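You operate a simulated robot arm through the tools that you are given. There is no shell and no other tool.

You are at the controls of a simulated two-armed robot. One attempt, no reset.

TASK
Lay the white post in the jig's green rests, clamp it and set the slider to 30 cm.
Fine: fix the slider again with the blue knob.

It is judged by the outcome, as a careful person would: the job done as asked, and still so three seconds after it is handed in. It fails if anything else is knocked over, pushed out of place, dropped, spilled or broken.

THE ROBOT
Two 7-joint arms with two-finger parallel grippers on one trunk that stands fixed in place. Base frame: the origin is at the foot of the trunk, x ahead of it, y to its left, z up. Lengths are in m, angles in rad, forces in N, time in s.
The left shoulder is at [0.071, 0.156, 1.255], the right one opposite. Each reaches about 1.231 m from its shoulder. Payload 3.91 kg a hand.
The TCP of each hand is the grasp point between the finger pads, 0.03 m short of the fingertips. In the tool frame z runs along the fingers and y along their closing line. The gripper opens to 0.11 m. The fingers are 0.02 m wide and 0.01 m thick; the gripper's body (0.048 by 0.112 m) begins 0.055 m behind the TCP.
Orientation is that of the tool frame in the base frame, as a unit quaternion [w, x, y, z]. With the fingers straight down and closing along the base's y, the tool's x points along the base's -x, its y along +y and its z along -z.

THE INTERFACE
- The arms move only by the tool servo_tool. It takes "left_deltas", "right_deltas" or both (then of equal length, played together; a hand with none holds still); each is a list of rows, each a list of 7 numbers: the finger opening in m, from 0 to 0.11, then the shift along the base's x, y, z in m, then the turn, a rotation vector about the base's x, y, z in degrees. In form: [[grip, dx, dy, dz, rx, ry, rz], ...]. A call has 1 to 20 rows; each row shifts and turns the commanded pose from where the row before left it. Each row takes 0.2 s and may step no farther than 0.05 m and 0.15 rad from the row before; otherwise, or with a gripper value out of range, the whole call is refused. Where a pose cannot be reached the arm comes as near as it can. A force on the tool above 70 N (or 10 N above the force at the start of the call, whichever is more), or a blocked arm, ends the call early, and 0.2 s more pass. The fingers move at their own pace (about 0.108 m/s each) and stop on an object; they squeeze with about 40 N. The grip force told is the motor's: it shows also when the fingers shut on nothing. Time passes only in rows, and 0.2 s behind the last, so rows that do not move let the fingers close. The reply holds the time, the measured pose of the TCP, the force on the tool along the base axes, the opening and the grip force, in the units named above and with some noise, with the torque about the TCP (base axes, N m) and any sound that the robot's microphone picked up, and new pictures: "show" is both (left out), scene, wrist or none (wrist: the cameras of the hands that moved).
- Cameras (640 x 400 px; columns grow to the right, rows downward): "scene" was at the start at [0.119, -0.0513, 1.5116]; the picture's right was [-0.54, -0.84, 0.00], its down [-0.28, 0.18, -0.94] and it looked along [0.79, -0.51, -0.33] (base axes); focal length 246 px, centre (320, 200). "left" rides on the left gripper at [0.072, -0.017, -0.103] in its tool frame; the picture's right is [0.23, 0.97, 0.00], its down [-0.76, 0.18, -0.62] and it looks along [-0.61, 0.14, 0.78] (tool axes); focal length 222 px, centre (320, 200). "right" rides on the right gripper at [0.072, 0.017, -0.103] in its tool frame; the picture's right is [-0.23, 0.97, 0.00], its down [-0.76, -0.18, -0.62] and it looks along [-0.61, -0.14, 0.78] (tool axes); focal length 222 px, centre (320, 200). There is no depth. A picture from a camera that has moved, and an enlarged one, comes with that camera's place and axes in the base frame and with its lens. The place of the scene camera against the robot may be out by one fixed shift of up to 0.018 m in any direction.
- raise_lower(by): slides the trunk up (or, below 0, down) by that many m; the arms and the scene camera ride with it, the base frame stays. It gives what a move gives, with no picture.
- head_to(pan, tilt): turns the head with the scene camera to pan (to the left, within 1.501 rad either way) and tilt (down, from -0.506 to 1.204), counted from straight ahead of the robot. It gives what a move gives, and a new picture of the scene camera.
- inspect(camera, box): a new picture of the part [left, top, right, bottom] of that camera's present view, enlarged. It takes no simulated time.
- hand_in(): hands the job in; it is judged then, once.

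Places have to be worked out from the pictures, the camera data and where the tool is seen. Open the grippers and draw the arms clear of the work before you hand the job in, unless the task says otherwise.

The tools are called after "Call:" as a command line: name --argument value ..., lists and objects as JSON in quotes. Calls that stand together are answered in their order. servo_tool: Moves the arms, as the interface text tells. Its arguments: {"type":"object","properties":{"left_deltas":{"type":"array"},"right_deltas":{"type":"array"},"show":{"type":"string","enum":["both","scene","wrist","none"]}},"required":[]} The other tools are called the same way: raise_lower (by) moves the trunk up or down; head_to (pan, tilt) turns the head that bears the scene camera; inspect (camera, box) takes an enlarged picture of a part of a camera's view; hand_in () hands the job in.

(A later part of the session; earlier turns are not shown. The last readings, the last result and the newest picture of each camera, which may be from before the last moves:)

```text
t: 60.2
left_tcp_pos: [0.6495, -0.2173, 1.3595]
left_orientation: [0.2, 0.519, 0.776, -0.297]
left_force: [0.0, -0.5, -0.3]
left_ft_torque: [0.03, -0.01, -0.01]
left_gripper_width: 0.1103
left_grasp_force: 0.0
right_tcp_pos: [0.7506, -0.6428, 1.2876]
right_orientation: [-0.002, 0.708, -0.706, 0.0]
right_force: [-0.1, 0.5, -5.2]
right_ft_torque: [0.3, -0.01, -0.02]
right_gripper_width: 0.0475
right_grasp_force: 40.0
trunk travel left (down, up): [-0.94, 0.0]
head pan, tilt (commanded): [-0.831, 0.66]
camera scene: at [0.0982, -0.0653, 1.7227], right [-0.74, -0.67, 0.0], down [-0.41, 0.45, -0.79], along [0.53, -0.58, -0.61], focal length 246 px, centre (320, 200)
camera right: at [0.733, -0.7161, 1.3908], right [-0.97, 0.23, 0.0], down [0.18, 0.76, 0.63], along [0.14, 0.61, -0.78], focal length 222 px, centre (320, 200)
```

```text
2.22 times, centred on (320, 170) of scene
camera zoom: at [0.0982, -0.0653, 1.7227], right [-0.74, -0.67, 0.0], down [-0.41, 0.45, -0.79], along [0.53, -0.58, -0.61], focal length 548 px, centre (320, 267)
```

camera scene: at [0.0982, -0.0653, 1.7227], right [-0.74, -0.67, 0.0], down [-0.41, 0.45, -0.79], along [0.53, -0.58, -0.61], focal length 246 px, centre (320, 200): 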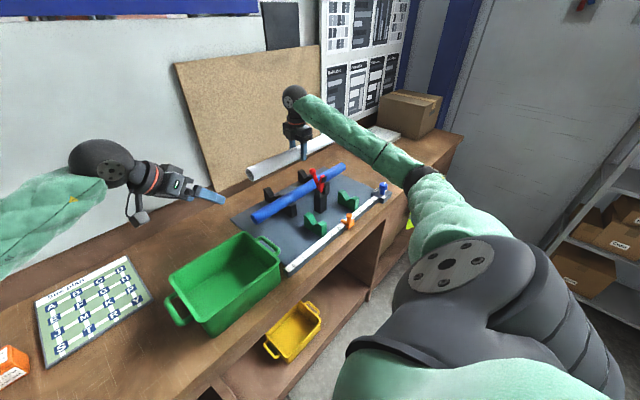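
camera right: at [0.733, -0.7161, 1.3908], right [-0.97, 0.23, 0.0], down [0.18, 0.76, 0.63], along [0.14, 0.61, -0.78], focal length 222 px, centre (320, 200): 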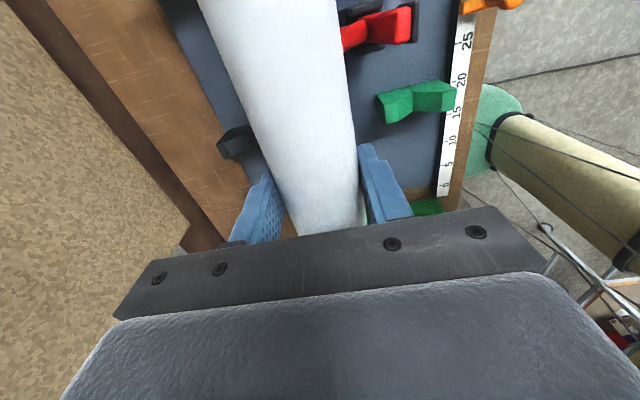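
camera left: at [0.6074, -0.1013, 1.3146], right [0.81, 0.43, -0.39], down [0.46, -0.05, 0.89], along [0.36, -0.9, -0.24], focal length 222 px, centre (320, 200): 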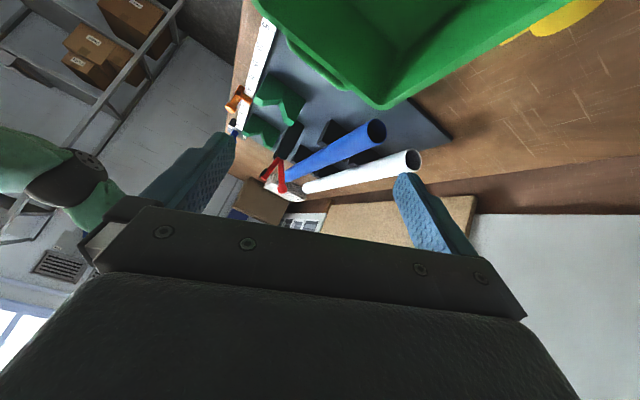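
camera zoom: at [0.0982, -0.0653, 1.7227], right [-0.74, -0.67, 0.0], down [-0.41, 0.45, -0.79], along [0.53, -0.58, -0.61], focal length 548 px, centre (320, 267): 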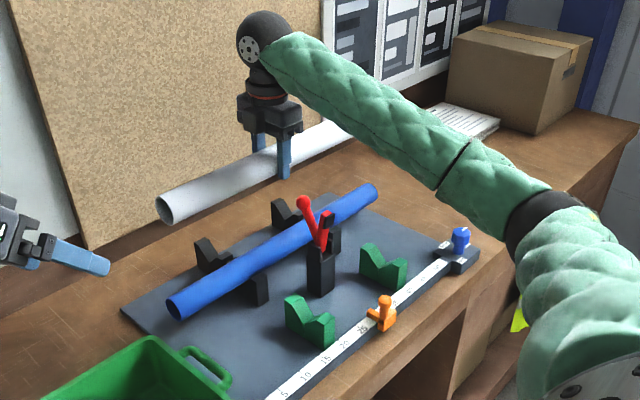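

All clear. I'll continue to x≈0.617, above the rests.

Call:
servo_tool --right_deltas '[[0.02, -0.02, 0, 0, 0, 0, 0], [0.02, -0.03, 0, 0, 0, 0, 0], [0.02, -0.03, 0, 0, 0, 0, 0], [0.02, -0.03, 0, 0, 0, 0, 0], [0.02, -0.024, 0, 0, 0, 0, 0], [0.02, 0, 0, 0, 0, 0, 0]]' --show "both"

Call:
inspect --camera "scene" --box '[200, 80, 440, 260]'

Call:
inspect --camera "right" --box '[180, 0, 500, 220]'

```text
t: 61.6
left_tcp_pos: [0.6533, -0.2171, 1.3577]
left_orientation: [0.197, 0.519, 0.776, -0.299]
left_force: [0.7, -0.2, -0.7]
left_ft_torque: [-0.01, -0.02, -0.01]
left_gripper_width: 0.1101
left_grasp_force: 0.2
right_tcp_pos: [0.6181, -0.6418, 1.2859]
right_orientation: [0.001, -0.707, 0.707, 0.001]
right_force: [-0.2, 0.0, -4.9]
right_ft_torque: [0.33, 0.01, 0.06]
right_gripper_width: 0.0471
right_grasp_force: 39.6
trunk travel left (down, up): [-0.94, 0.0]
head pan, tilt (commanded): [-0.831, 0.66]
camera scene: at [0.1015, -0.0647, 1.7224], right [-0.74, -0.67, 0.0], down [-0.41, 0.45, -0.79], along [0.53, -0.58, -0.61], focal length 246 px, centre (320, 200)
camera right: at [0.6011, -0.7142, 1.3888], right [-0.97, 0.23, 0.0], down [0.18, 0.76, 0.62], along [0.14, 0.61, -0.78], focal length 222 px, centre (320, 200)
```

scene: 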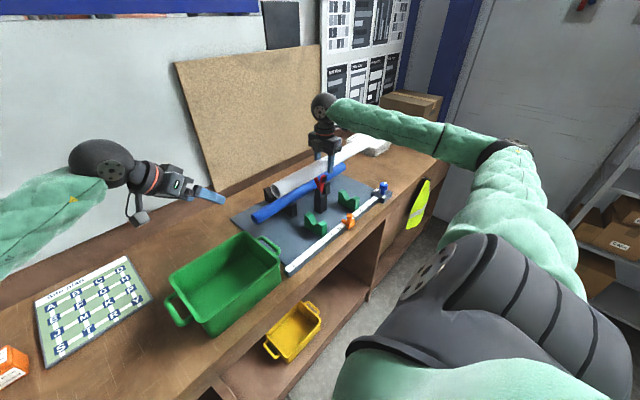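
right: 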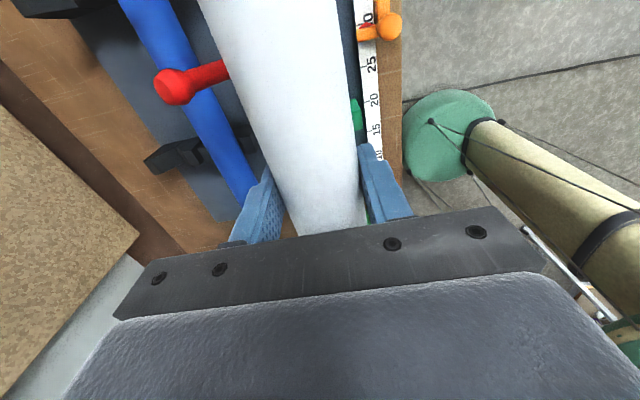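

```text
2.22 times, centred on (320, 170) of scene
camera zoom: at [0.1015, -0.0647, 1.7224], right [-0.74, -0.67, 0.0], down [-0.41, 0.45, -0.79], along [0.53, -0.58, -0.61], focal length 548 px, centre (320, 267)
```

zoom: 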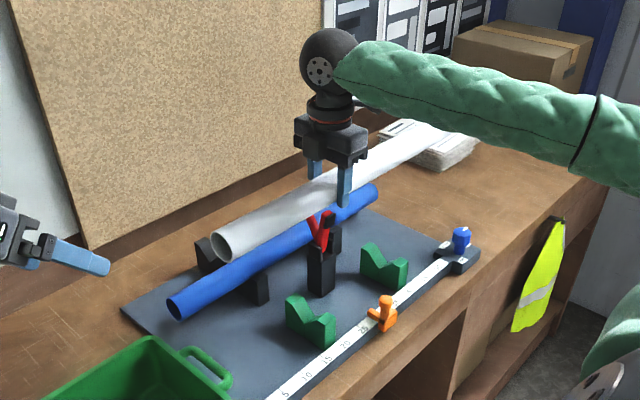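

```text
1.82 times, centred on (340, 110) of right
camera zoom: at [0.6011, -0.7142, 1.3888], right [-0.97, 0.23, 0.0], down [0.18, 0.76, 0.62], along [0.14, 0.61, -0.78], focal length 404 px, centre (284, 364)
```

zoom: 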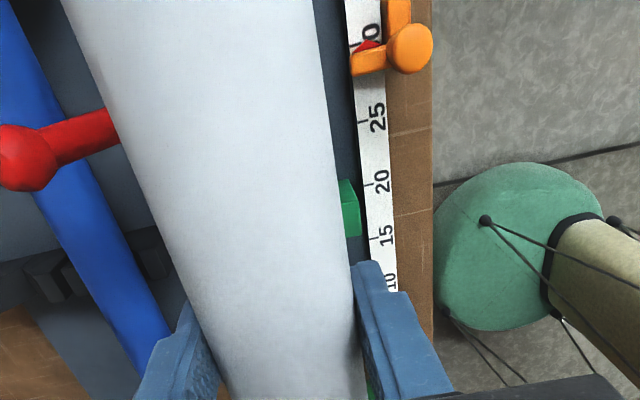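

The post is above the rests, with the pad's front at x≈0.664 and the post's back edge at ~0.642. I'll lower it in stages, keeping a few mm toward -x for pad clearance.

Call:
servo_tool --right_deltas '[[0.02, -0.002, 0.003, -0.03, 0, 0, 0], [0.02, -0.002, 0.003, -0.035, 0, 0, 0], [0.02, 0, 0, -0.035, 0, 0, 0], [0.02, 0, 0, -0.03, 0, 0, 0], [0.02, 0, 0, -0.02, 0, 0, 0]]' --show "both"

Call:
inspect --camera "scene" --box '[230, 100, 410, 260]'

Call:
inspect --camera "left" --box '[200, 40, 420, 200]'

```text
t: 62.8
left_tcp_pos: [0.6503, -0.2171, 1.3586]
left_orientation: [0.198, 0.519, 0.777, -0.297]
left_force: [0.7, -0.3, -0.1]
left_ft_torque: [-0.03, 0.0, 0.0]
left_gripper_width: 0.1101
left_grasp_force: 0.1
right_tcp_pos: [0.6123, -0.6356, 1.135]
right_orientation: [0.002, -0.707, 0.708, 0.001]
right_force: [-0.4, -0.5, -4.1]
right_ft_torque: [0.33, 0.02, -0.01]
right_gripper_width: 0.0472
right_grasp_force: 39.7
trunk travel left (down, up): [-0.94, 0.0]
head pan, tilt (commanded): [-0.831, 0.66]
camera scene: at [0.1005, -0.0652, 1.7225], right [-0.74, -0.67, 0.0], down [-0.41, 0.45, -0.79], along [0.53, -0.58, -0.61], focal length 246 px, centre (320, 200)
camera right: at [0.5951, -0.7077, 1.2379], right [-0.97, 0.23, 0.0], down [0.18, 0.76, 0.63], along [0.14, 0.61, -0.78], focal length 222 px, centre (320, 200)
```

scene: 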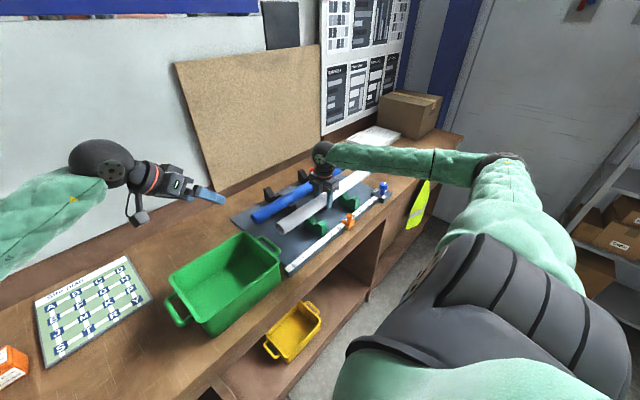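
right: 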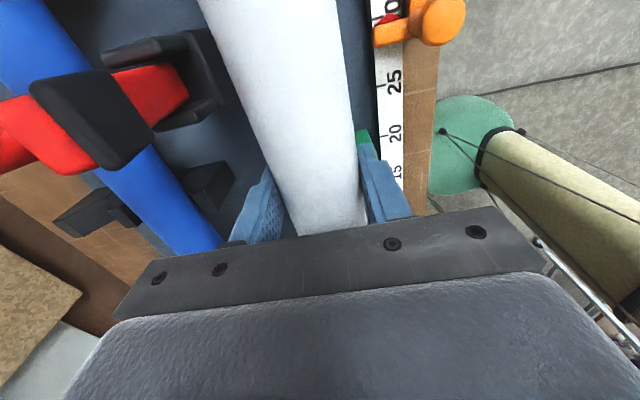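

```text
2.50 times, centred on (320, 180) of scene
camera zoom: at [0.1005, -0.0652, 1.7225], right [-0.74, -0.67, 0.0], down [-0.41, 0.45, -0.79], along [0.53, -0.58, -0.61], focal length 616 px, centre (320, 250)
```

zoom: 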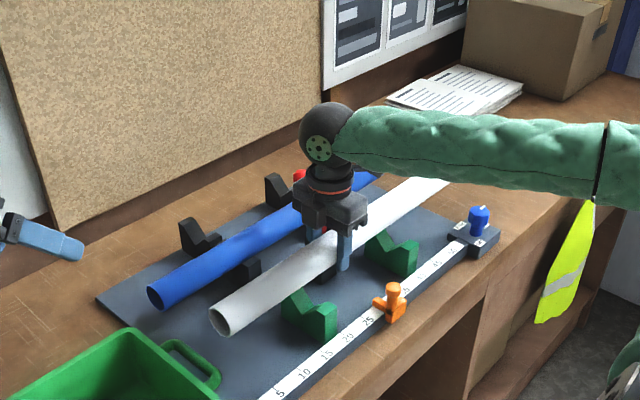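

```text
2.50 times, centred on (310, 120) of left
camera zoom: at [0.6079, -0.1021, 1.3942], right [0.81, 0.43, -0.39], down [0.46, -0.06, 0.89], along [0.36, -0.9, -0.24], focal length 555 px, centre (345, 400)
```

zoom: 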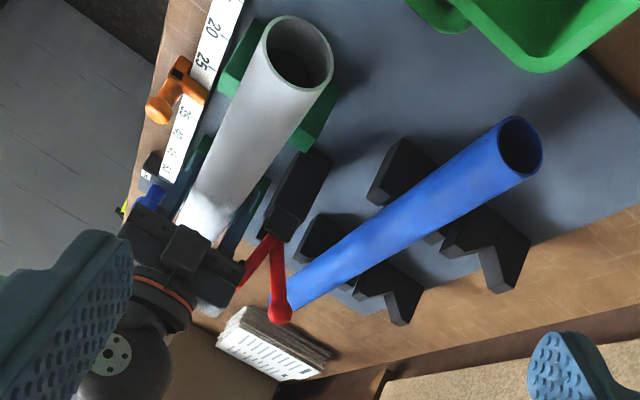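

The post sits right over the V's and clears the pad. I'll lower it further to just above contact.

Call:
servo_tool --right_deltas '[[0.02, 0.002, 0, -0.025, 0, 0, 0], [0.02, 0.002, 0, -0.02, 0, 0, 0], [0.02, 0, 0, -0.015, 0, 0, 0], [0.02, 0, 0, 0, 0, 0, 0]]' --show "both"

Call:
inspect --camera "left" --box '[220, 40, 380, 160]'

Call:
inspect --camera "scene" --box '[270, 140, 390, 250]'

```text
t: 63.8
left_tcp_pos: [0.6513, -0.217, 1.3585]
left_orientation: [0.198, 0.52, 0.776, -0.297]
left_force: [0.4, 0.9, 0.7]
left_ft_torque: [-0.02, -0.02, -0.01]
left_gripper_width: 0.1097
left_grasp_force: 0.2
right_tcp_pos: [0.6159, -0.6378, 1.0773]
right_orientation: [0.0, 0.707, -0.707, -0.001]
right_force: [0.4, 0.0, -5.0]
right_ft_torque: [0.33, 0.01, -0.05]
right_gripper_width: 0.0475
right_grasp_force: 40.5
trunk travel left (down, up): [-0.94, 0.0]
head pan, tilt (commanded): [-0.831, 0.66]
camera scene: at [0.0998, -0.065, 1.7226], right [-0.74, -0.67, 0.0], down [-0.41, 0.45, -0.79], along [0.53, -0.58, -0.61], focal length 246 px, centre (320, 200)
camera right: at [0.5993, -0.7095, 1.1794], right [-0.97, 0.23, 0.0], down [0.18, 0.76, 0.63], along [0.14, 0.61, -0.78], focal length 222 px, centre (320, 200)
```

scene: 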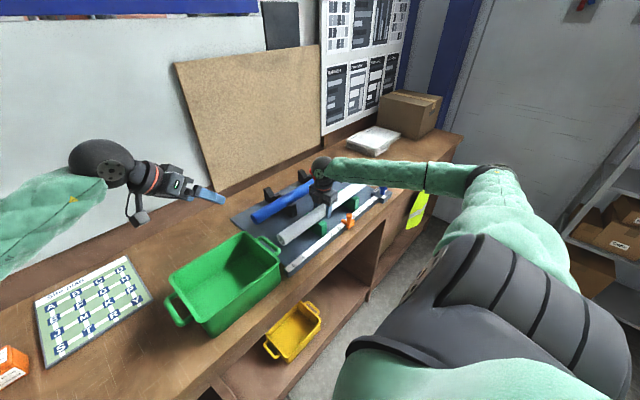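
right: 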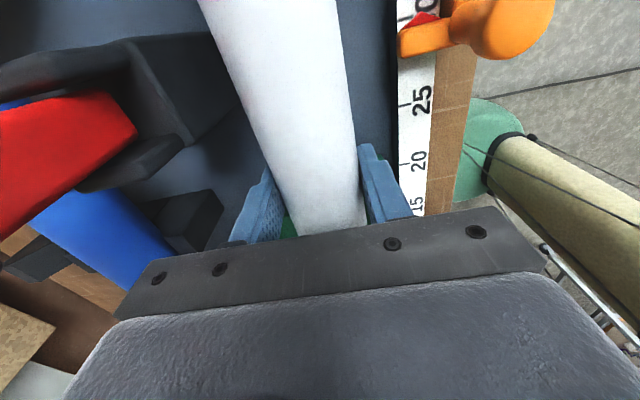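

```text
3.33 times, centred on (300, 100) of left
camera zoom: at [0.6073, -0.1019, 1.3944], right [0.81, 0.43, -0.39], down [0.46, -0.06, 0.89], along [0.36, -0.9, -0.24], focal length 740 px, centre (387, 533)
```

zoom: 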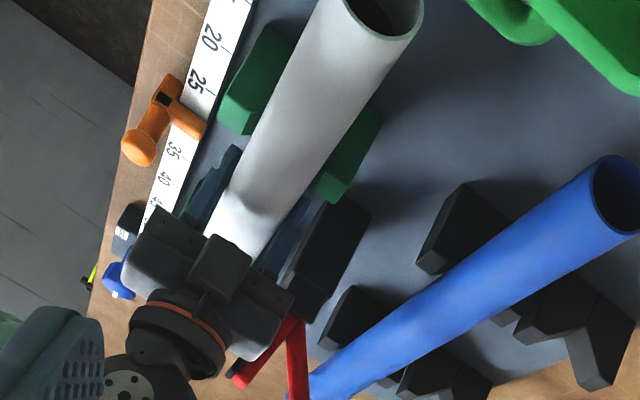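

```text
3.64 times, centred on (330, 195) of scene
camera zoom: at [0.0998, -0.065, 1.7226], right [-0.74, -0.67, 0.0], down [-0.41, 0.45, -0.79], along [0.53, -0.58, -0.61], focal length 896 px, centre (284, 218)
```

zoom: 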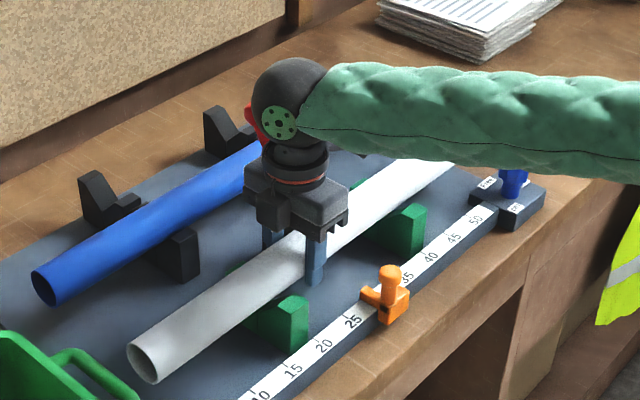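

The post is just above the V's, with the weight still carried at -5 N. I'll lower the last centimetre and a half in small steps until the rests take it.

Call:
servo_tool --right_deltas '[[0.02, 0, 0, -0.004, 0, 0, 0], [0.02, 0, 0, -0.004, 0, 0, 0], [0.02, 0, 0, -0.004, 0, 0, 0], [0.02, 0, 0, 0, 0, 0, 0]]' --show "none"

```text
t: 64.8
left_tcp_pos: [0.6487, -0.2159, 1.3595]
left_orientation: [0.2, 0.519, 0.776, -0.298]
left_force: [0.5, -0.6, 0.5]
left_ft_torque: [0.01, 0.0, -0.01]
left_gripper_width: 0.11
left_grasp_force: 0.0
right_tcp_pos: [0.6147, -0.6368, 1.0678]
right_orientation: [0.002, -0.707, 0.707, -0.001]
right_force: [-4.2, -7.4, 23.7]
right_ft_torque: [-0.41, 0.01, 0.7]
right_gripper_width: 0.0473
right_grasp_force: 39.8
trunk travel left (down, up): [-0.94, 0.0]
head pan, tilt (commanded): [-0.831, 0.66]
```

Both rests are taking load: +24 N up, and the moments match contact at both V's. I'll relax 3 mm and open the fingers gently.

Call:
servo_tool --right_deltas '[[0.02, 0, 0, 0.0025, 0, 0, 0], [0.05, 0, 0, 0, 0, 0, 0], [0.055, 0, 0, 0, 0, 0, 0], [0.065, 0, 0, 0, 0, 0, 0], [0.075, 0, 0, 0, 0, 0, 0], [0.075, 0, 0, 0, 0, 0, 0]]' --show "both"

Call:
inspect --camera "left" --box '[220, 40, 380, 160]'

Call:
inspect --camera "scene" --box '[270, 140, 390, 250]'

```text
t: 66.2
left_tcp_pos: [0.6504, -0.2161, 1.3585]
left_orientation: [0.199, 0.519, 0.776, -0.298]
left_force: [0.1, -0.9, -0.5]
left_ft_torque: [0.0, 0.03, -0.02]
left_gripper_width: 0.1102
left_grasp_force: 0.1
right_tcp_pos: [0.6156, -0.6365, 1.0686]
right_orientation: [-0.002, 0.707, -0.707, 0.0]
right_force: [0.6, 0.3, 0.4]
right_ft_torque: [-0.02, 0.05, -0.02]
right_gripper_width: 0.0749
right_grasp_force: 0.0
trunk travel left (down, up): [-0.94, 0.0]
head pan, tilt (commanded): [-0.831, 0.66]
camera scene: at [0.099, -0.0645, 1.7227], right [-0.74, -0.67, 0.0], down [-0.41, 0.45, -0.79], along [0.53, -0.58, -0.61], focal length 246 px, centre (320, 200)
camera right: at [0.5985, -0.7085, 1.1703], right [-0.97, 0.23, 0.0], down [0.18, 0.76, 0.62], along [0.14, 0.61, -0.78], focal length 222 px, centre (320, 200)
```

scene: 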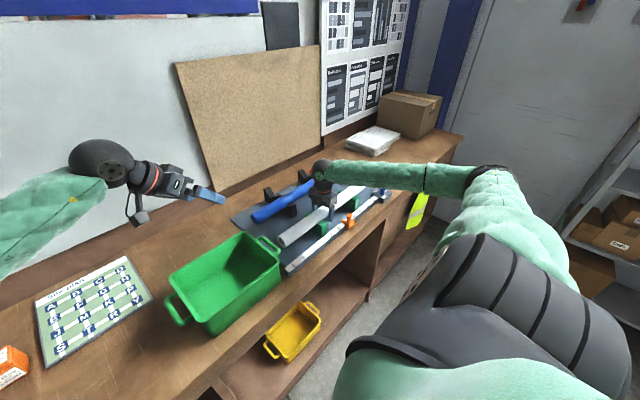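
right: 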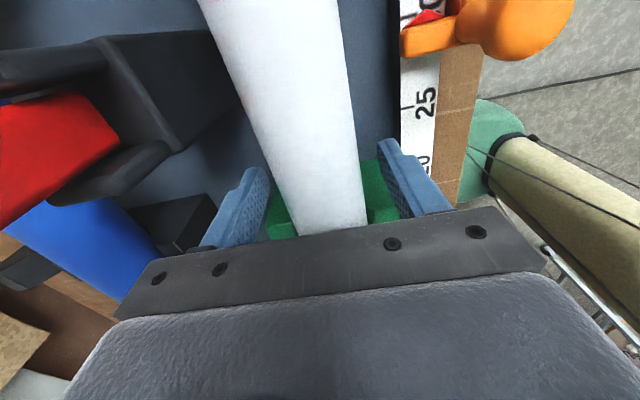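

```text
3.33 times, centred on (300, 100) of left
camera zoom: at [0.6067, -0.1014, 1.3948], right [0.81, 0.43, -0.39], down [0.46, -0.06, 0.89], along [0.36, -0.9, -0.24], focal length 740 px, centre (387, 533)
```

zoom: 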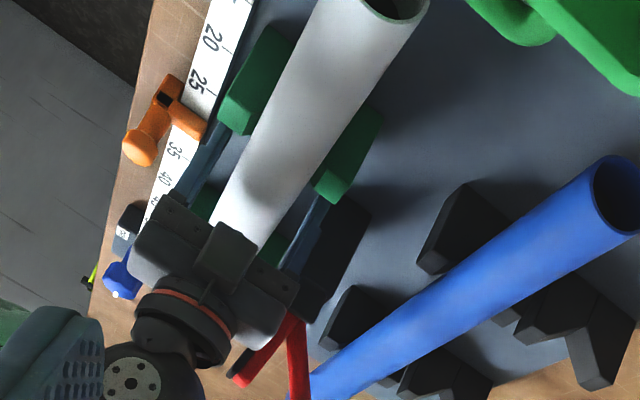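

```text
3.64 times, centred on (330, 195) of scene
camera zoom: at [0.099, -0.0645, 1.7227], right [-0.74, -0.67, 0.0], down [-0.41, 0.45, -0.79], along [0.53, -0.58, -0.61], focal length 896 px, centre (284, 218)
```

zoom: 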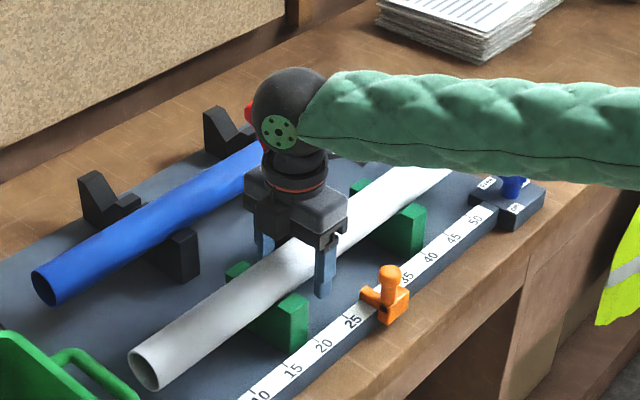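

The post rests in both V's and the hand carries no load. I'll lift straight up clear of it.

Call:
servo_tool --right_deltas '[[0.08, 0, 0, 0.02, 0, 0, 0], [0.08, 0, 0, 0.03, 0, 0, 0], [0.08, 0, 0, 0.04, 0, 0, 0], [0.08, 0, 0, 0.04, 0, 0, 0], [0.08, 0, 0, 0.04, 0, 0, 0]]' --show "both"

Call:
inspect --camera "left" --box '[200, 30, 400, 180]'

Call:
inspect --camera "scene" --box '[250, 140, 400, 260]'

```text
t: 67.4
left_tcp_pos: [0.6493, -0.2164, 1.3588]
left_orientation: [0.2, 0.518, 0.777, -0.297]
left_force: [0.4, 0.0, -0.3]
left_ft_torque: [-0.01, -0.02, -0.02]
left_gripper_width: 0.1101
left_grasp_force: 0.1
right_tcp_pos: [0.6157, -0.6365, 1.24]
right_orientation: [0.001, -0.707, 0.707, 0.0]
right_force: [0.5, -0.7, -0.2]
right_ft_torque: [-0.02, 0.0, -0.02]
right_gripper_width: 0.08
right_grasp_force: 0.0
trunk travel left (down, up): [-0.94, 0.0]
head pan, tilt (commanded): [-0.831, 0.66]
camera scene: at [0.0987, -0.0638, 1.7226], right [-0.74, -0.67, 0.0], down [-0.41, 0.45, -0.79], along [0.53, -0.58, -0.61], focal length 246 px, centre (320, 200)
camera right: at [0.5987, -0.7076, 1.3422], right [-0.97, 0.23, 0.0], down [0.18, 0.76, 0.62], along [0.14, 0.61, -0.78], focal length 222 px, centre (320, 200)
```

scene: 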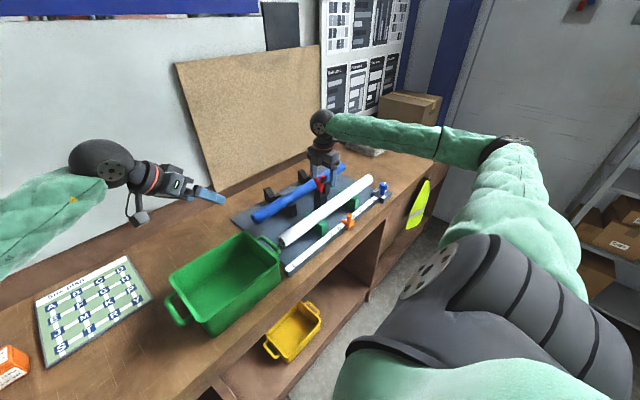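
right: 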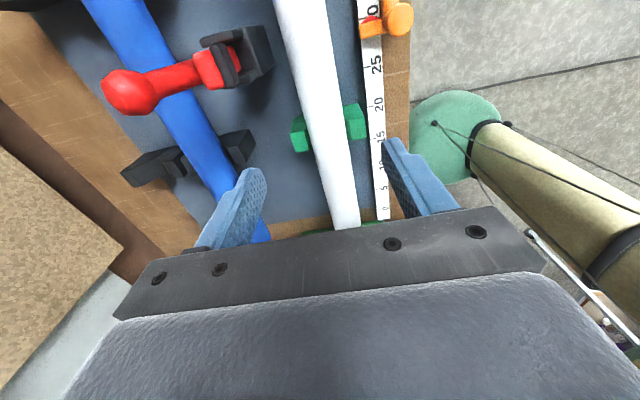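

```text
2.67 times, centred on (300, 105) of left
camera zoom: at [0.6065, -0.1009, 1.3948], right [0.81, 0.43, -0.39], down [0.46, -0.06, 0.89], along [0.36, -0.9, -0.24], focal length 592 px, centre (373, 453)
```

zoom: 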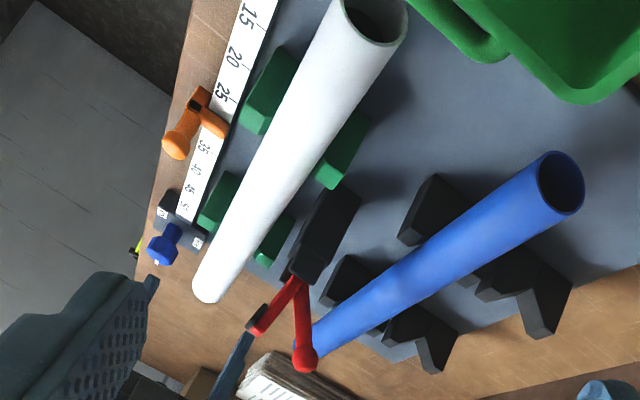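

```text
3.33 times, centred on (325, 200) of scene
camera zoom: at [0.0987, -0.0638, 1.7226], right [-0.74, -0.67, 0.0], down [-0.41, 0.45, -0.79], along [0.53, -0.58, -0.61], focal length 822 px, centre (303, 200)
```

zoom: 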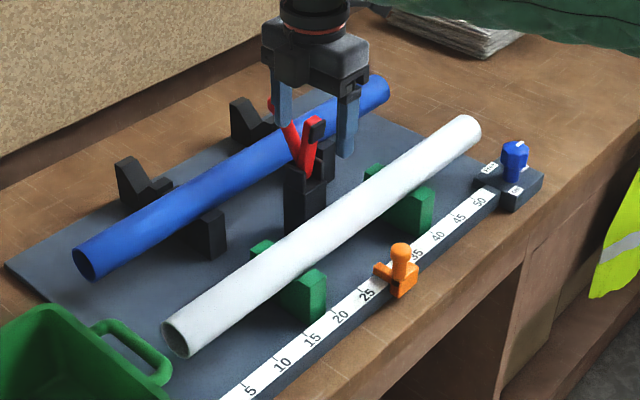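

The white post lies properly in both V's. Now the clamp: I'll turn the right hand back to yaw 0 and move it above the lever ball at about (0.733, -0.699, 1.183).

Call:
servo_tool --right_deltas '[[0.08, 0, 0, 0.04, 0, 0, -7.5], [0.08, 0, 0, 0.03, 0, 0, -7.5], [0.08, 0.0117, -0.00625, 0, 0, 0, -7.5], [0.08, 0.0117, -0.00625, 0, 0, 0, -7.5], [0.08, 0.0117, -0.00625, 0, 0, 0, -7.5], [0.08, 0.0117, -0.00625, 0, 0, 0, -7.5], [0.08, 0.0117, -0.00625, 0, 0, 0, -7.5], [0.08, 0.0117, -0.00625, 0, 0, 0, -7.5], [0.08, 0.0117, -0.00625, 0, 0, 0, -7.5], [0.08, 0.0117, -0.00625, 0, 0, 0, -7.5], [0.08, 0.0117, -0.00625, 0, 0, 0, -7.5], [0.08, 0.0117, -0.00625, 0, 0, 0, -7.5]]' --show "both"

Call:
inspect --camera "right" --box '[200, 50, 440, 220]'

Call:
inspect --camera "left" --box '[230, 100, 350, 200]'

```text
t: 70.0
left_tcp_pos: [0.651, -0.2162, 1.3568]
left_orientation: [0.197, 0.52, 0.776, -0.298]
left_force: [-0.7, -0.2, 0.7]
left_ft_torque: [0.04, 0.02, 0.05]
left_gripper_width: 0.11
left_grasp_force: 0.0
right_tcp_pos: [0.7342, -0.6986, 1.3075]
right_orientation: [0.001, 0.001, 1.0, -0.001]
right_force: [0.2, 0.0, -0.3]
right_ft_torque: [0.02, -0.01, -0.02]
right_gripper_width: 0.0799
right_grasp_force: 0.1
trunk travel left (down, up): [-0.94, 0.0]
head pan, tilt (commanded): [-0.831, 0.66]
camera scene: at [0.1005, -0.0646, 1.7225], right [-0.74, -0.67, 0.0], down [-0.41, 0.45, -0.79], along [0.53, -0.58, -0.61], focal length 246 px, centre (320, 200)
camera right: at [0.6623, -0.6805, 1.4107], right [0.23, 0.97, 0.0], down [0.76, -0.18, 0.62], along [0.61, -0.14, -0.78], focal length 222 px, centre (320, 200)
```

scene: 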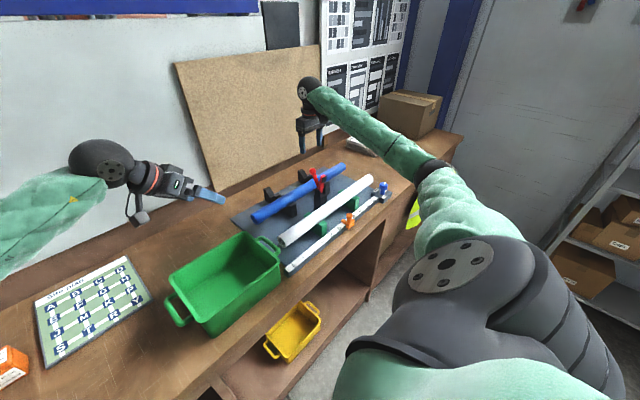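
right: 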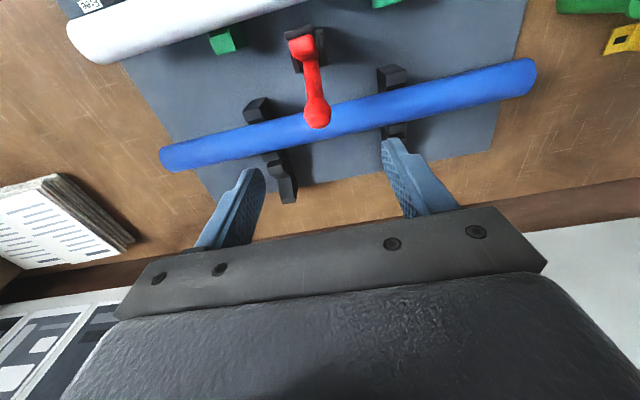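

```text
2.35 times, centred on (320, 135) of right
camera zoom: at [0.6623, -0.6805, 1.4107], right [0.23, 0.97, 0.0], down [0.76, -0.18, 0.62], along [0.61, -0.14, -0.78], focal length 523 px, centre (320, 353)
```

zoom: 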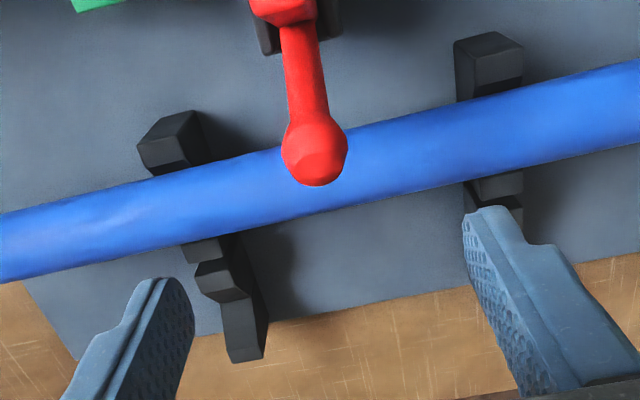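

```text
4.00 times, centred on (290, 150) of left
camera zoom: at [0.6079, -0.1017, 1.3942], right [0.81, 0.43, -0.39], down [0.46, -0.06, 0.89], along [0.36, -0.9, -0.24], focal length 888 px, centre (440, 400)
```

zoom: 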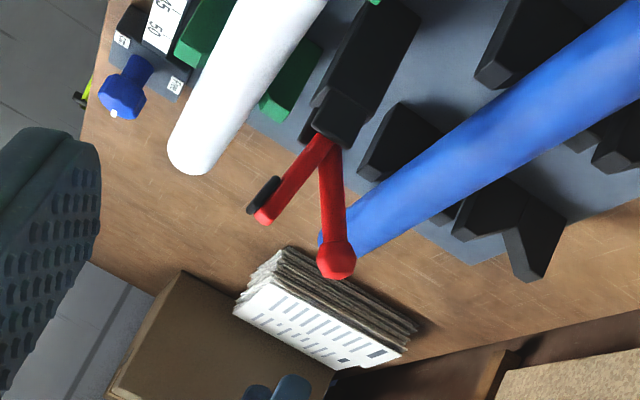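

The ball is right below, about 2 mm off. I'll descend with the fingers straddling the lever along y.

Call:
servo_tool --right_deltas '[[0.06, -0.002, -0.002, -0.03, 0, 0, 0], [0.06, 0, 0, -0.035, 0, 0, 0], [0.06, 0, 0, -0.035, 0, 0, 0], [0.06, 0, 0, -0.022, 0, 0, 0], [0.06, 0, 0, 0, 0, 0, 0]]' --show "both"

Call:
inspect --camera "right" --box '[220, 90, 420, 220]'

Call:
inspect --camera "left" --box '[230, 100, 350, 200]'

```text
t: 71.2
left_tcp_pos: [0.6501, -0.2172, 1.3578]
left_orientation: [0.2, 0.518, 0.776, -0.298]
left_force: [-0.3, 0.4, 0.4]
left_ft_torque: [0.0, 0.04, 0.03]
left_gripper_width: 0.11
left_grasp_force: 0.1
right_tcp_pos: [0.7312, -0.7003, 1.1872]
right_orientation: [0.001, 0.0, 1.0, -0.001]
right_force: [-0.5, 0.4, -1.1]
right_ft_torque: [0.01, 0.0, 0.04]
right_gripper_width: 0.0599
right_grasp_force: 0.0
trunk travel left (down, up): [-0.94, 0.0]
head pan, tilt (commanded): [-0.831, 0.66]
camera scene: at [0.0996, -0.0644, 1.7226], right [-0.74, -0.67, 0.0], down [-0.41, 0.45, -0.79], along [0.53, -0.58, -0.61], focal length 246 px, centre (320, 200)
camera right: at [0.6593, -0.6833, 1.2896], right [0.23, 0.97, 0.0], down [0.76, -0.18, 0.62], along [0.61, -0.14, -0.78], focal length 222 px, centre (320, 200)
```

scene: 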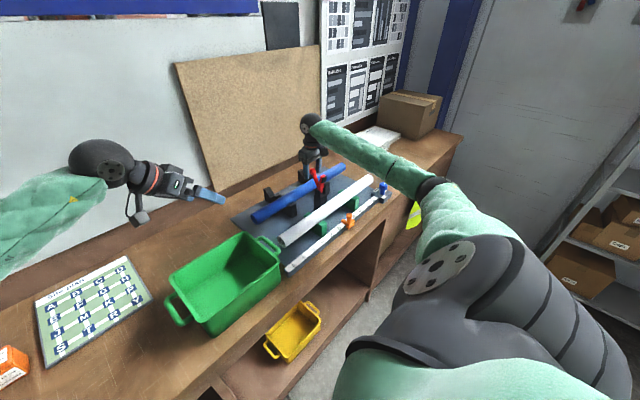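
right: 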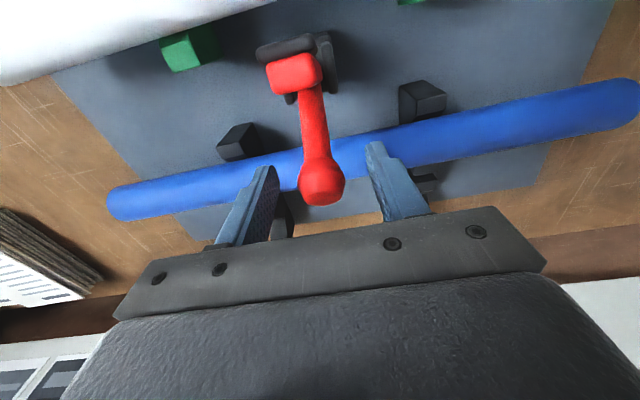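

```text
3.08 times, centred on (320, 155) of right
camera zoom: at [0.6593, -0.6833, 1.2896], right [0.23, 0.97, 0.0], down [0.76, -0.18, 0.62], along [0.61, -0.14, -0.78], focal length 684 px, centre (320, 338)
```

zoom: 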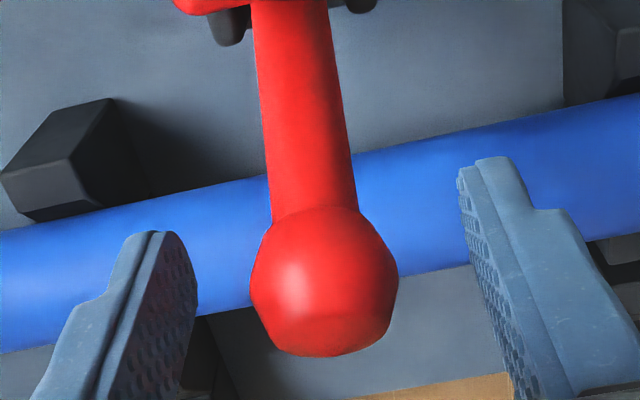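

```text
4.00 times, centred on (290, 150) of left
camera zoom: at [0.6071, -0.1014, 1.3946], right [0.81, 0.43, -0.39], down [0.46, -0.06, 0.89], along [0.36, -0.9, -0.24], focal length 888 px, centre (440, 400)
```

zoom: 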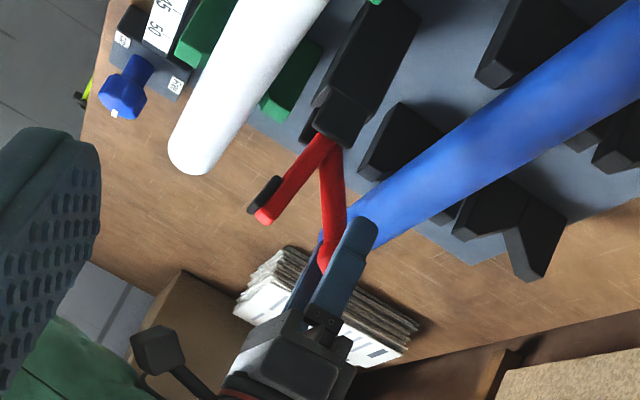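

The fingers straddle the ball, centred. I'll close on it.

Call:
servo_tool --right_deltas '[[0.03, 0, 0, -0.003, 0, 0, 0], [0.01, 0, 0, 0, 0, 0, 0], [0.01, 0, 0, 0, 0, 0, 0], [0.01, 0, 0, 0, 0, 0, 0]]' --show "wrist"

```text
t: 72.2
left_tcp_pos: [0.6512, -0.2151, 1.3593]
left_orientation: [0.2, 0.519, 0.776, -0.298]
left_force: [0.3, 0.0, 0.4]
left_ft_torque: [-0.02, 0.0, 0.0]
left_gripper_width: 0.1098
left_grasp_force: 0.1
right_tcp_pos: [0.7322, -0.6999, 1.1852]
right_orientation: [0.002, 0.0, 1.0, -0.001]
right_force: [1.0, 4.5, 5.8]
right_ft_torque: [0.08, -0.13, 0.04]
right_gripper_width: 0.0292
right_grasp_force: 45.1
trunk travel left (down, up): [-0.94, 0.0]
head pan, tilt (commanded): [-0.831, 0.66]
camera right: at [0.6593, -0.6826, 1.2875], right [0.23, 0.97, 0.0], down [0.76, -0.18, 0.62], along [0.61, -0.14, -0.78], focal length 222 px, centre (320, 200)
```

right: 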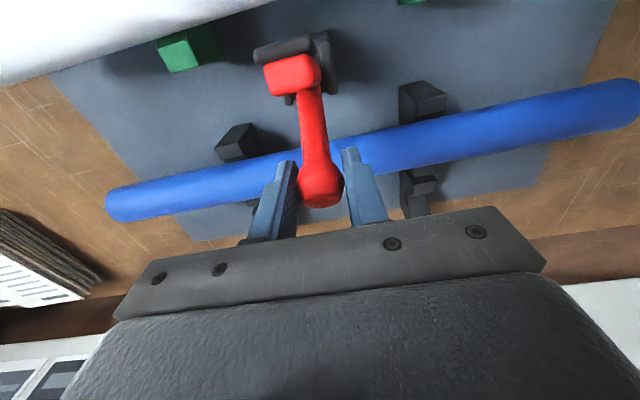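

I'm holding the ball (0.029 m). I'll start the forward arc about the pivot near (0.689, 1.104) in small steps and watch the forces.

Call:
servo_tool --right_deltas '[[0.01, -0.0058, 0, 0.0026, 0, 0, 0], [0.01, -0.0058, 0, 0.0026, 0, 0, 0], [0.01, -0.0123, 0, 0.0035, 0, 0, 0]]' --show "both"

Call:
inspect --camera "left" --box '[230, 100, 350, 200]'

```text
t: 73.0
left_tcp_pos: [0.6521, -0.2161, 1.3583]
left_orientation: [0.199, 0.519, 0.776, -0.299]
left_force: [-0.5, 0.4, -0.7]
left_ft_torque: [-0.01, 0.03, -0.03]
left_gripper_width: 0.1098
left_grasp_force: 0.0
right_tcp_pos: [0.7082, -0.7003, 1.1918]
right_orientation: [0.0, -0.001, 1.0, -0.001]
right_force: [11.5, 7.4, 4.8]
right_ft_torque: [-0.26, -0.79, 0.01]
right_gripper_width: 0.0294
right_grasp_force: 45.1
trunk travel left (down, up): [-0.94, 0.0]
head pan, tilt (commanded): [-0.831, 0.66]
camera scene: at [0.1004, -0.0631, 1.7226], right [-0.74, -0.67, 0.0], down [-0.41, 0.45, -0.79], along [0.53, -0.58, -0.61], focal length 246 px, centre (320, 200)
camera right: at [0.6367, -0.6826, 1.2943], right [0.23, 0.97, 0.0], down [0.76, -0.18, 0.62], along [0.61, -0.14, -0.78], focal length 222 px, centre (320, 200)
```

scene: 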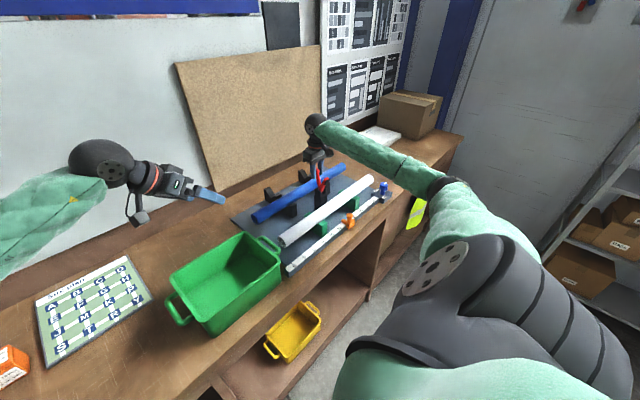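
right: 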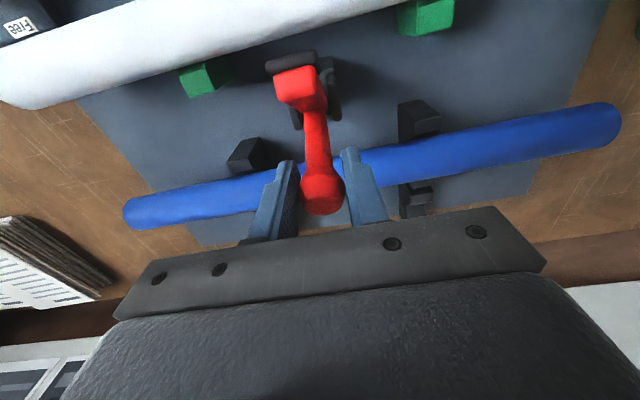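

```text
4.00 times, centred on (290, 150) of left
camera zoom: at [0.6078, -0.1, 1.3944], right [0.81, 0.43, -0.39], down [0.46, -0.05, 0.89], along [0.36, -0.9, -0.24], focal length 888 px, centre (440, 400)
```

zoom: 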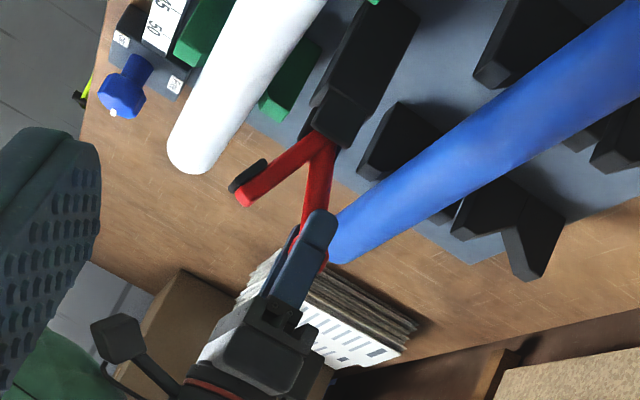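

The pad arm turns along with the lever and forces are modest. I'll continue the arc over the top.

Call:
servo_tool --right_deltas '[[0.01, -0.0127, 0, 0.0015, 0, 0, 0], [0.01, -0.0128, 0, 0, 0, 0, 0], [0.01, -0.0127, 0, -0.0018, 0, 0, 0]]' --show "wrist"

Call:
inspect --camera "left" --box '[230, 100, 350, 200]'

```text
t: 73.8
left_tcp_pos: [0.6512, -0.2133, 1.3596]
left_orientation: [0.198, 0.519, 0.776, -0.299]
left_force: [-0.6, 0.0, -0.1]
left_ft_torque: [-0.03, 0.0, -0.01]
left_gripper_width: 0.1098
left_grasp_force: 0.0
right_tcp_pos: [0.6704, -0.6995, 1.192]
right_orientation: [0.0, 0.0, 1.0, -0.002]
right_force: [11.9, 4.9, 6.6]
right_ft_torque: [-0.23, -1.17, -0.04]
right_gripper_width: 0.0294
right_grasp_force: 44.5
trunk travel left (down, up): [-0.94, 0.0]
head pan, tilt (commanded): [-0.831, 0.66]
camera right: at [0.5985, -0.6824, 1.2956], right [0.23, 0.97, 0.0], down [0.76, -0.18, 0.62], along [0.61, -0.14, -0.78], focal length 222 px, centre (320, 200)
```

right: 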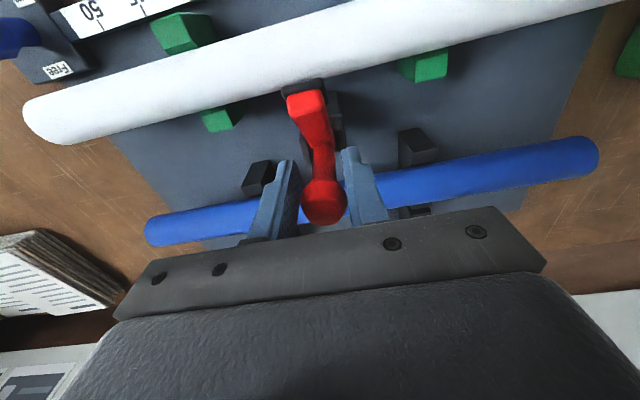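

```text
4.00 times, centred on (290, 150) of left
camera zoom: at [0.6081, -0.0999, 1.3943], right [0.81, 0.43, -0.39], down [0.46, -0.05, 0.89], along [0.36, -0.9, -0.24], focal length 888 px, centre (440, 400)
```

zoom: 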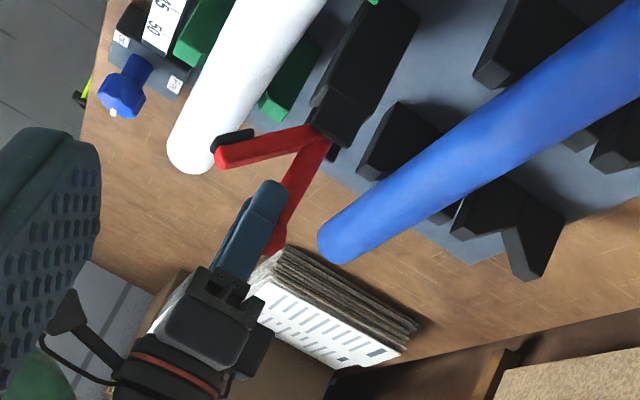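

It's going well. I'll carry the arc further forward and down.

Call:
servo_tool --right_deltas '[[0.01, -0.0123, 0, -0.0035, 0, 0, 0], [0.01, -0.0117, 0, -0.0052, 0, 0, 0], [0.01, -0.0108, 0, -0.0068, 0, 0, 0]]' --show "wrist"

Call:
inspect --camera "left" --box '[230, 80, 350, 180]'

```text
t: 74.6
left_tcp_pos: [0.6485, -0.2153, 1.3592]
left_orientation: [0.2, 0.519, 0.776, -0.298]
left_force: [0.9, 0.2, 0.5]
left_ft_torque: [0.0, -0.02, -0.01]
left_gripper_width: 0.11
left_grasp_force: 0.0
right_tcp_pos: [0.632, -0.7009, 1.1766]
right_orientation: [0.001, 0.0, 1.0, -0.001]
right_force: [-2.5, -2.3, 11.5]
right_ft_torque: [0.23, -0.61, 0.0]
right_gripper_width: 0.0091
right_grasp_force: 0.1
trunk travel left (down, up): [-0.94, 0.0]
head pan, tilt (commanded): [-0.831, 0.66]
camera right: at [0.5602, -0.6827, 1.281], right [0.23, 0.97, 0.0], down [0.76, -0.18, 0.63], along [0.61, -0.15, -0.78], focal length 222 px, centre (320, 200)
```

right: 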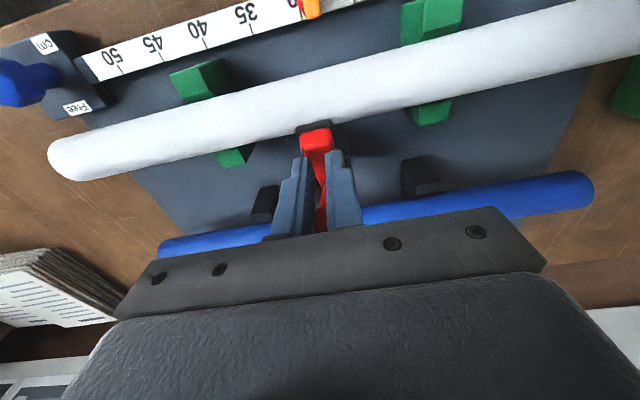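

```text
4.00 times, centred on (290, 130) of left
camera zoom: at [0.6058, -0.1003, 1.3955], right [0.81, 0.43, -0.39], down [0.45, -0.05, 0.89], along [0.36, -0.9, -0.24], focal length 888 px, centre (440, 480)
```

zoom: 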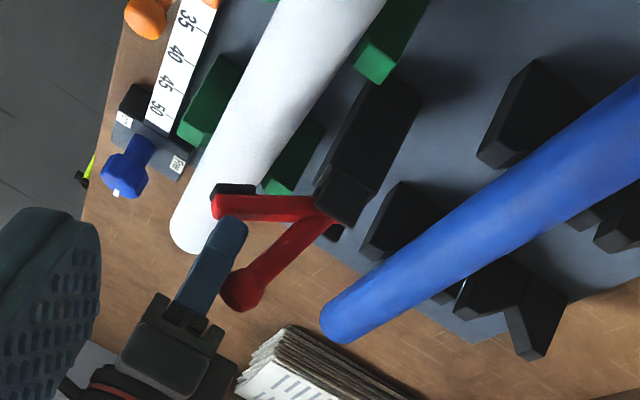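

The fingers slipped off the ball at about 20° forward. The lever and pad arm are one rigid piece and it has stayed where it was left. I'll go around and push the ball from behind with closed fingers instead.

Call:
servo_tool --right_deltas '[[0.0, 0, 0, 0.03, 0, 0, 0], [0.0, 0, 0, 0.04, 0, 0, 0], [0.0, 0.02, 0, 0.01, 0, 0, 0], [0.0, 0.03, 0, 0, 0, 0, 0], [0.0, 0.028, 0, 0, 0, 0, 0], [0.0, 0, 0, 0, 0, 0, 0]]' --show "both"

Call:
inspect --camera "left" --box '[230, 80, 350, 180]'

Call:
inspect --camera "right" --box '[220, 70, 420, 220]'

```text
t: 76.0
left_tcp_pos: [0.6495, -0.217, 1.359]
left_orientation: [0.2, 0.518, 0.776, -0.298]
left_force: [-0.2, 0.8, -0.8]
left_ft_torque: [0.01, -0.03, 0.0]
left_gripper_width: 0.11
left_grasp_force: 0.0
right_tcp_pos: [0.7091, -0.7018, 1.2551]
right_orientation: [0.001, 0.0, 1.0, -0.001]
right_force: [1.0, -0.8, -0.5]
right_ft_torque: [0.02, 0.01, -0.01]
right_gripper_width: 0.0002
right_grasp_force: 37.6
trunk travel left (down, up): [-0.94, 0.0]
head pan, tilt (commanded): [-0.831, 0.66]
camera scene: at [0.0986, -0.0646, 1.7227], right [-0.74, -0.67, 0.0], down [-0.41, 0.45, -0.79], along [0.53, -0.58, -0.61], focal length 246 px, centre (320, 200)
camera right: at [0.6377, -0.6836, 1.3582], right [0.23, 0.97, 0.0], down [0.76, -0.18, 0.62], along [0.61, -0.14, -0.78], focal length 222 px, centre (320, 200)
```

scene: 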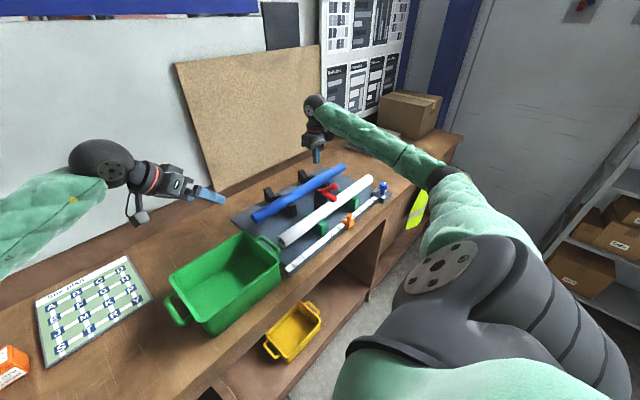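
right: 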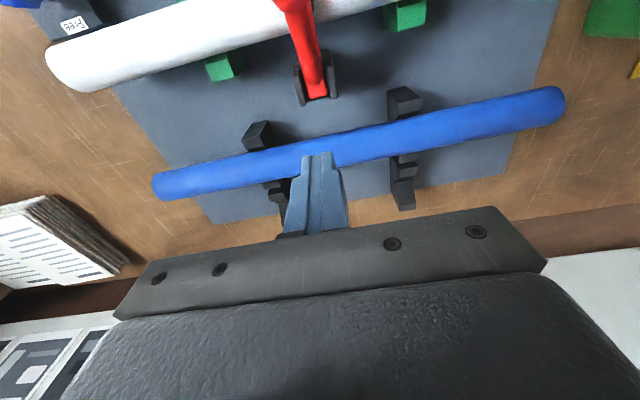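

```text
4.00 times, centred on (290, 130) of left
camera zoom: at [0.6064, -0.1014, 1.3949], right [0.81, 0.43, -0.39], down [0.46, -0.06, 0.89], along [0.36, -0.9, -0.24], focal length 888 px, centre (440, 480)
```

zoom: 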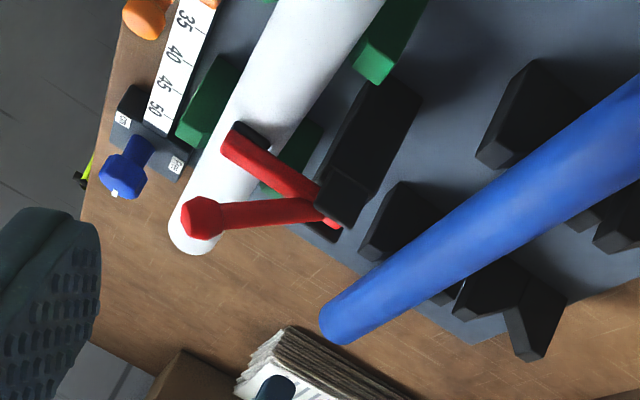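

```text
2.67 times, centred on (320, 145) of right
camera zoom: at [0.6377, -0.6836, 1.3582], right [0.23, 0.97, 0.0], down [0.76, -0.18, 0.62], along [0.61, -0.14, -0.78], focal length 592 px, centre (320, 347)
```

zoom: 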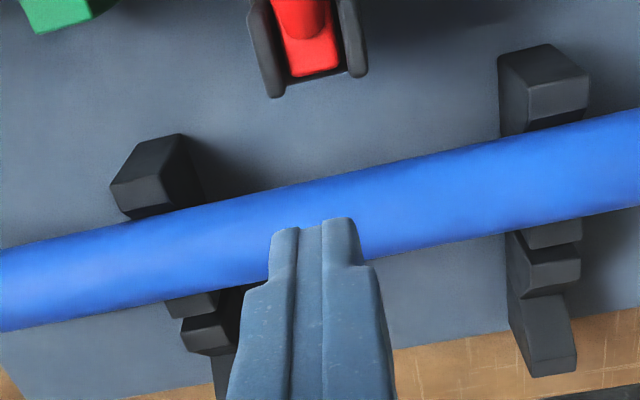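

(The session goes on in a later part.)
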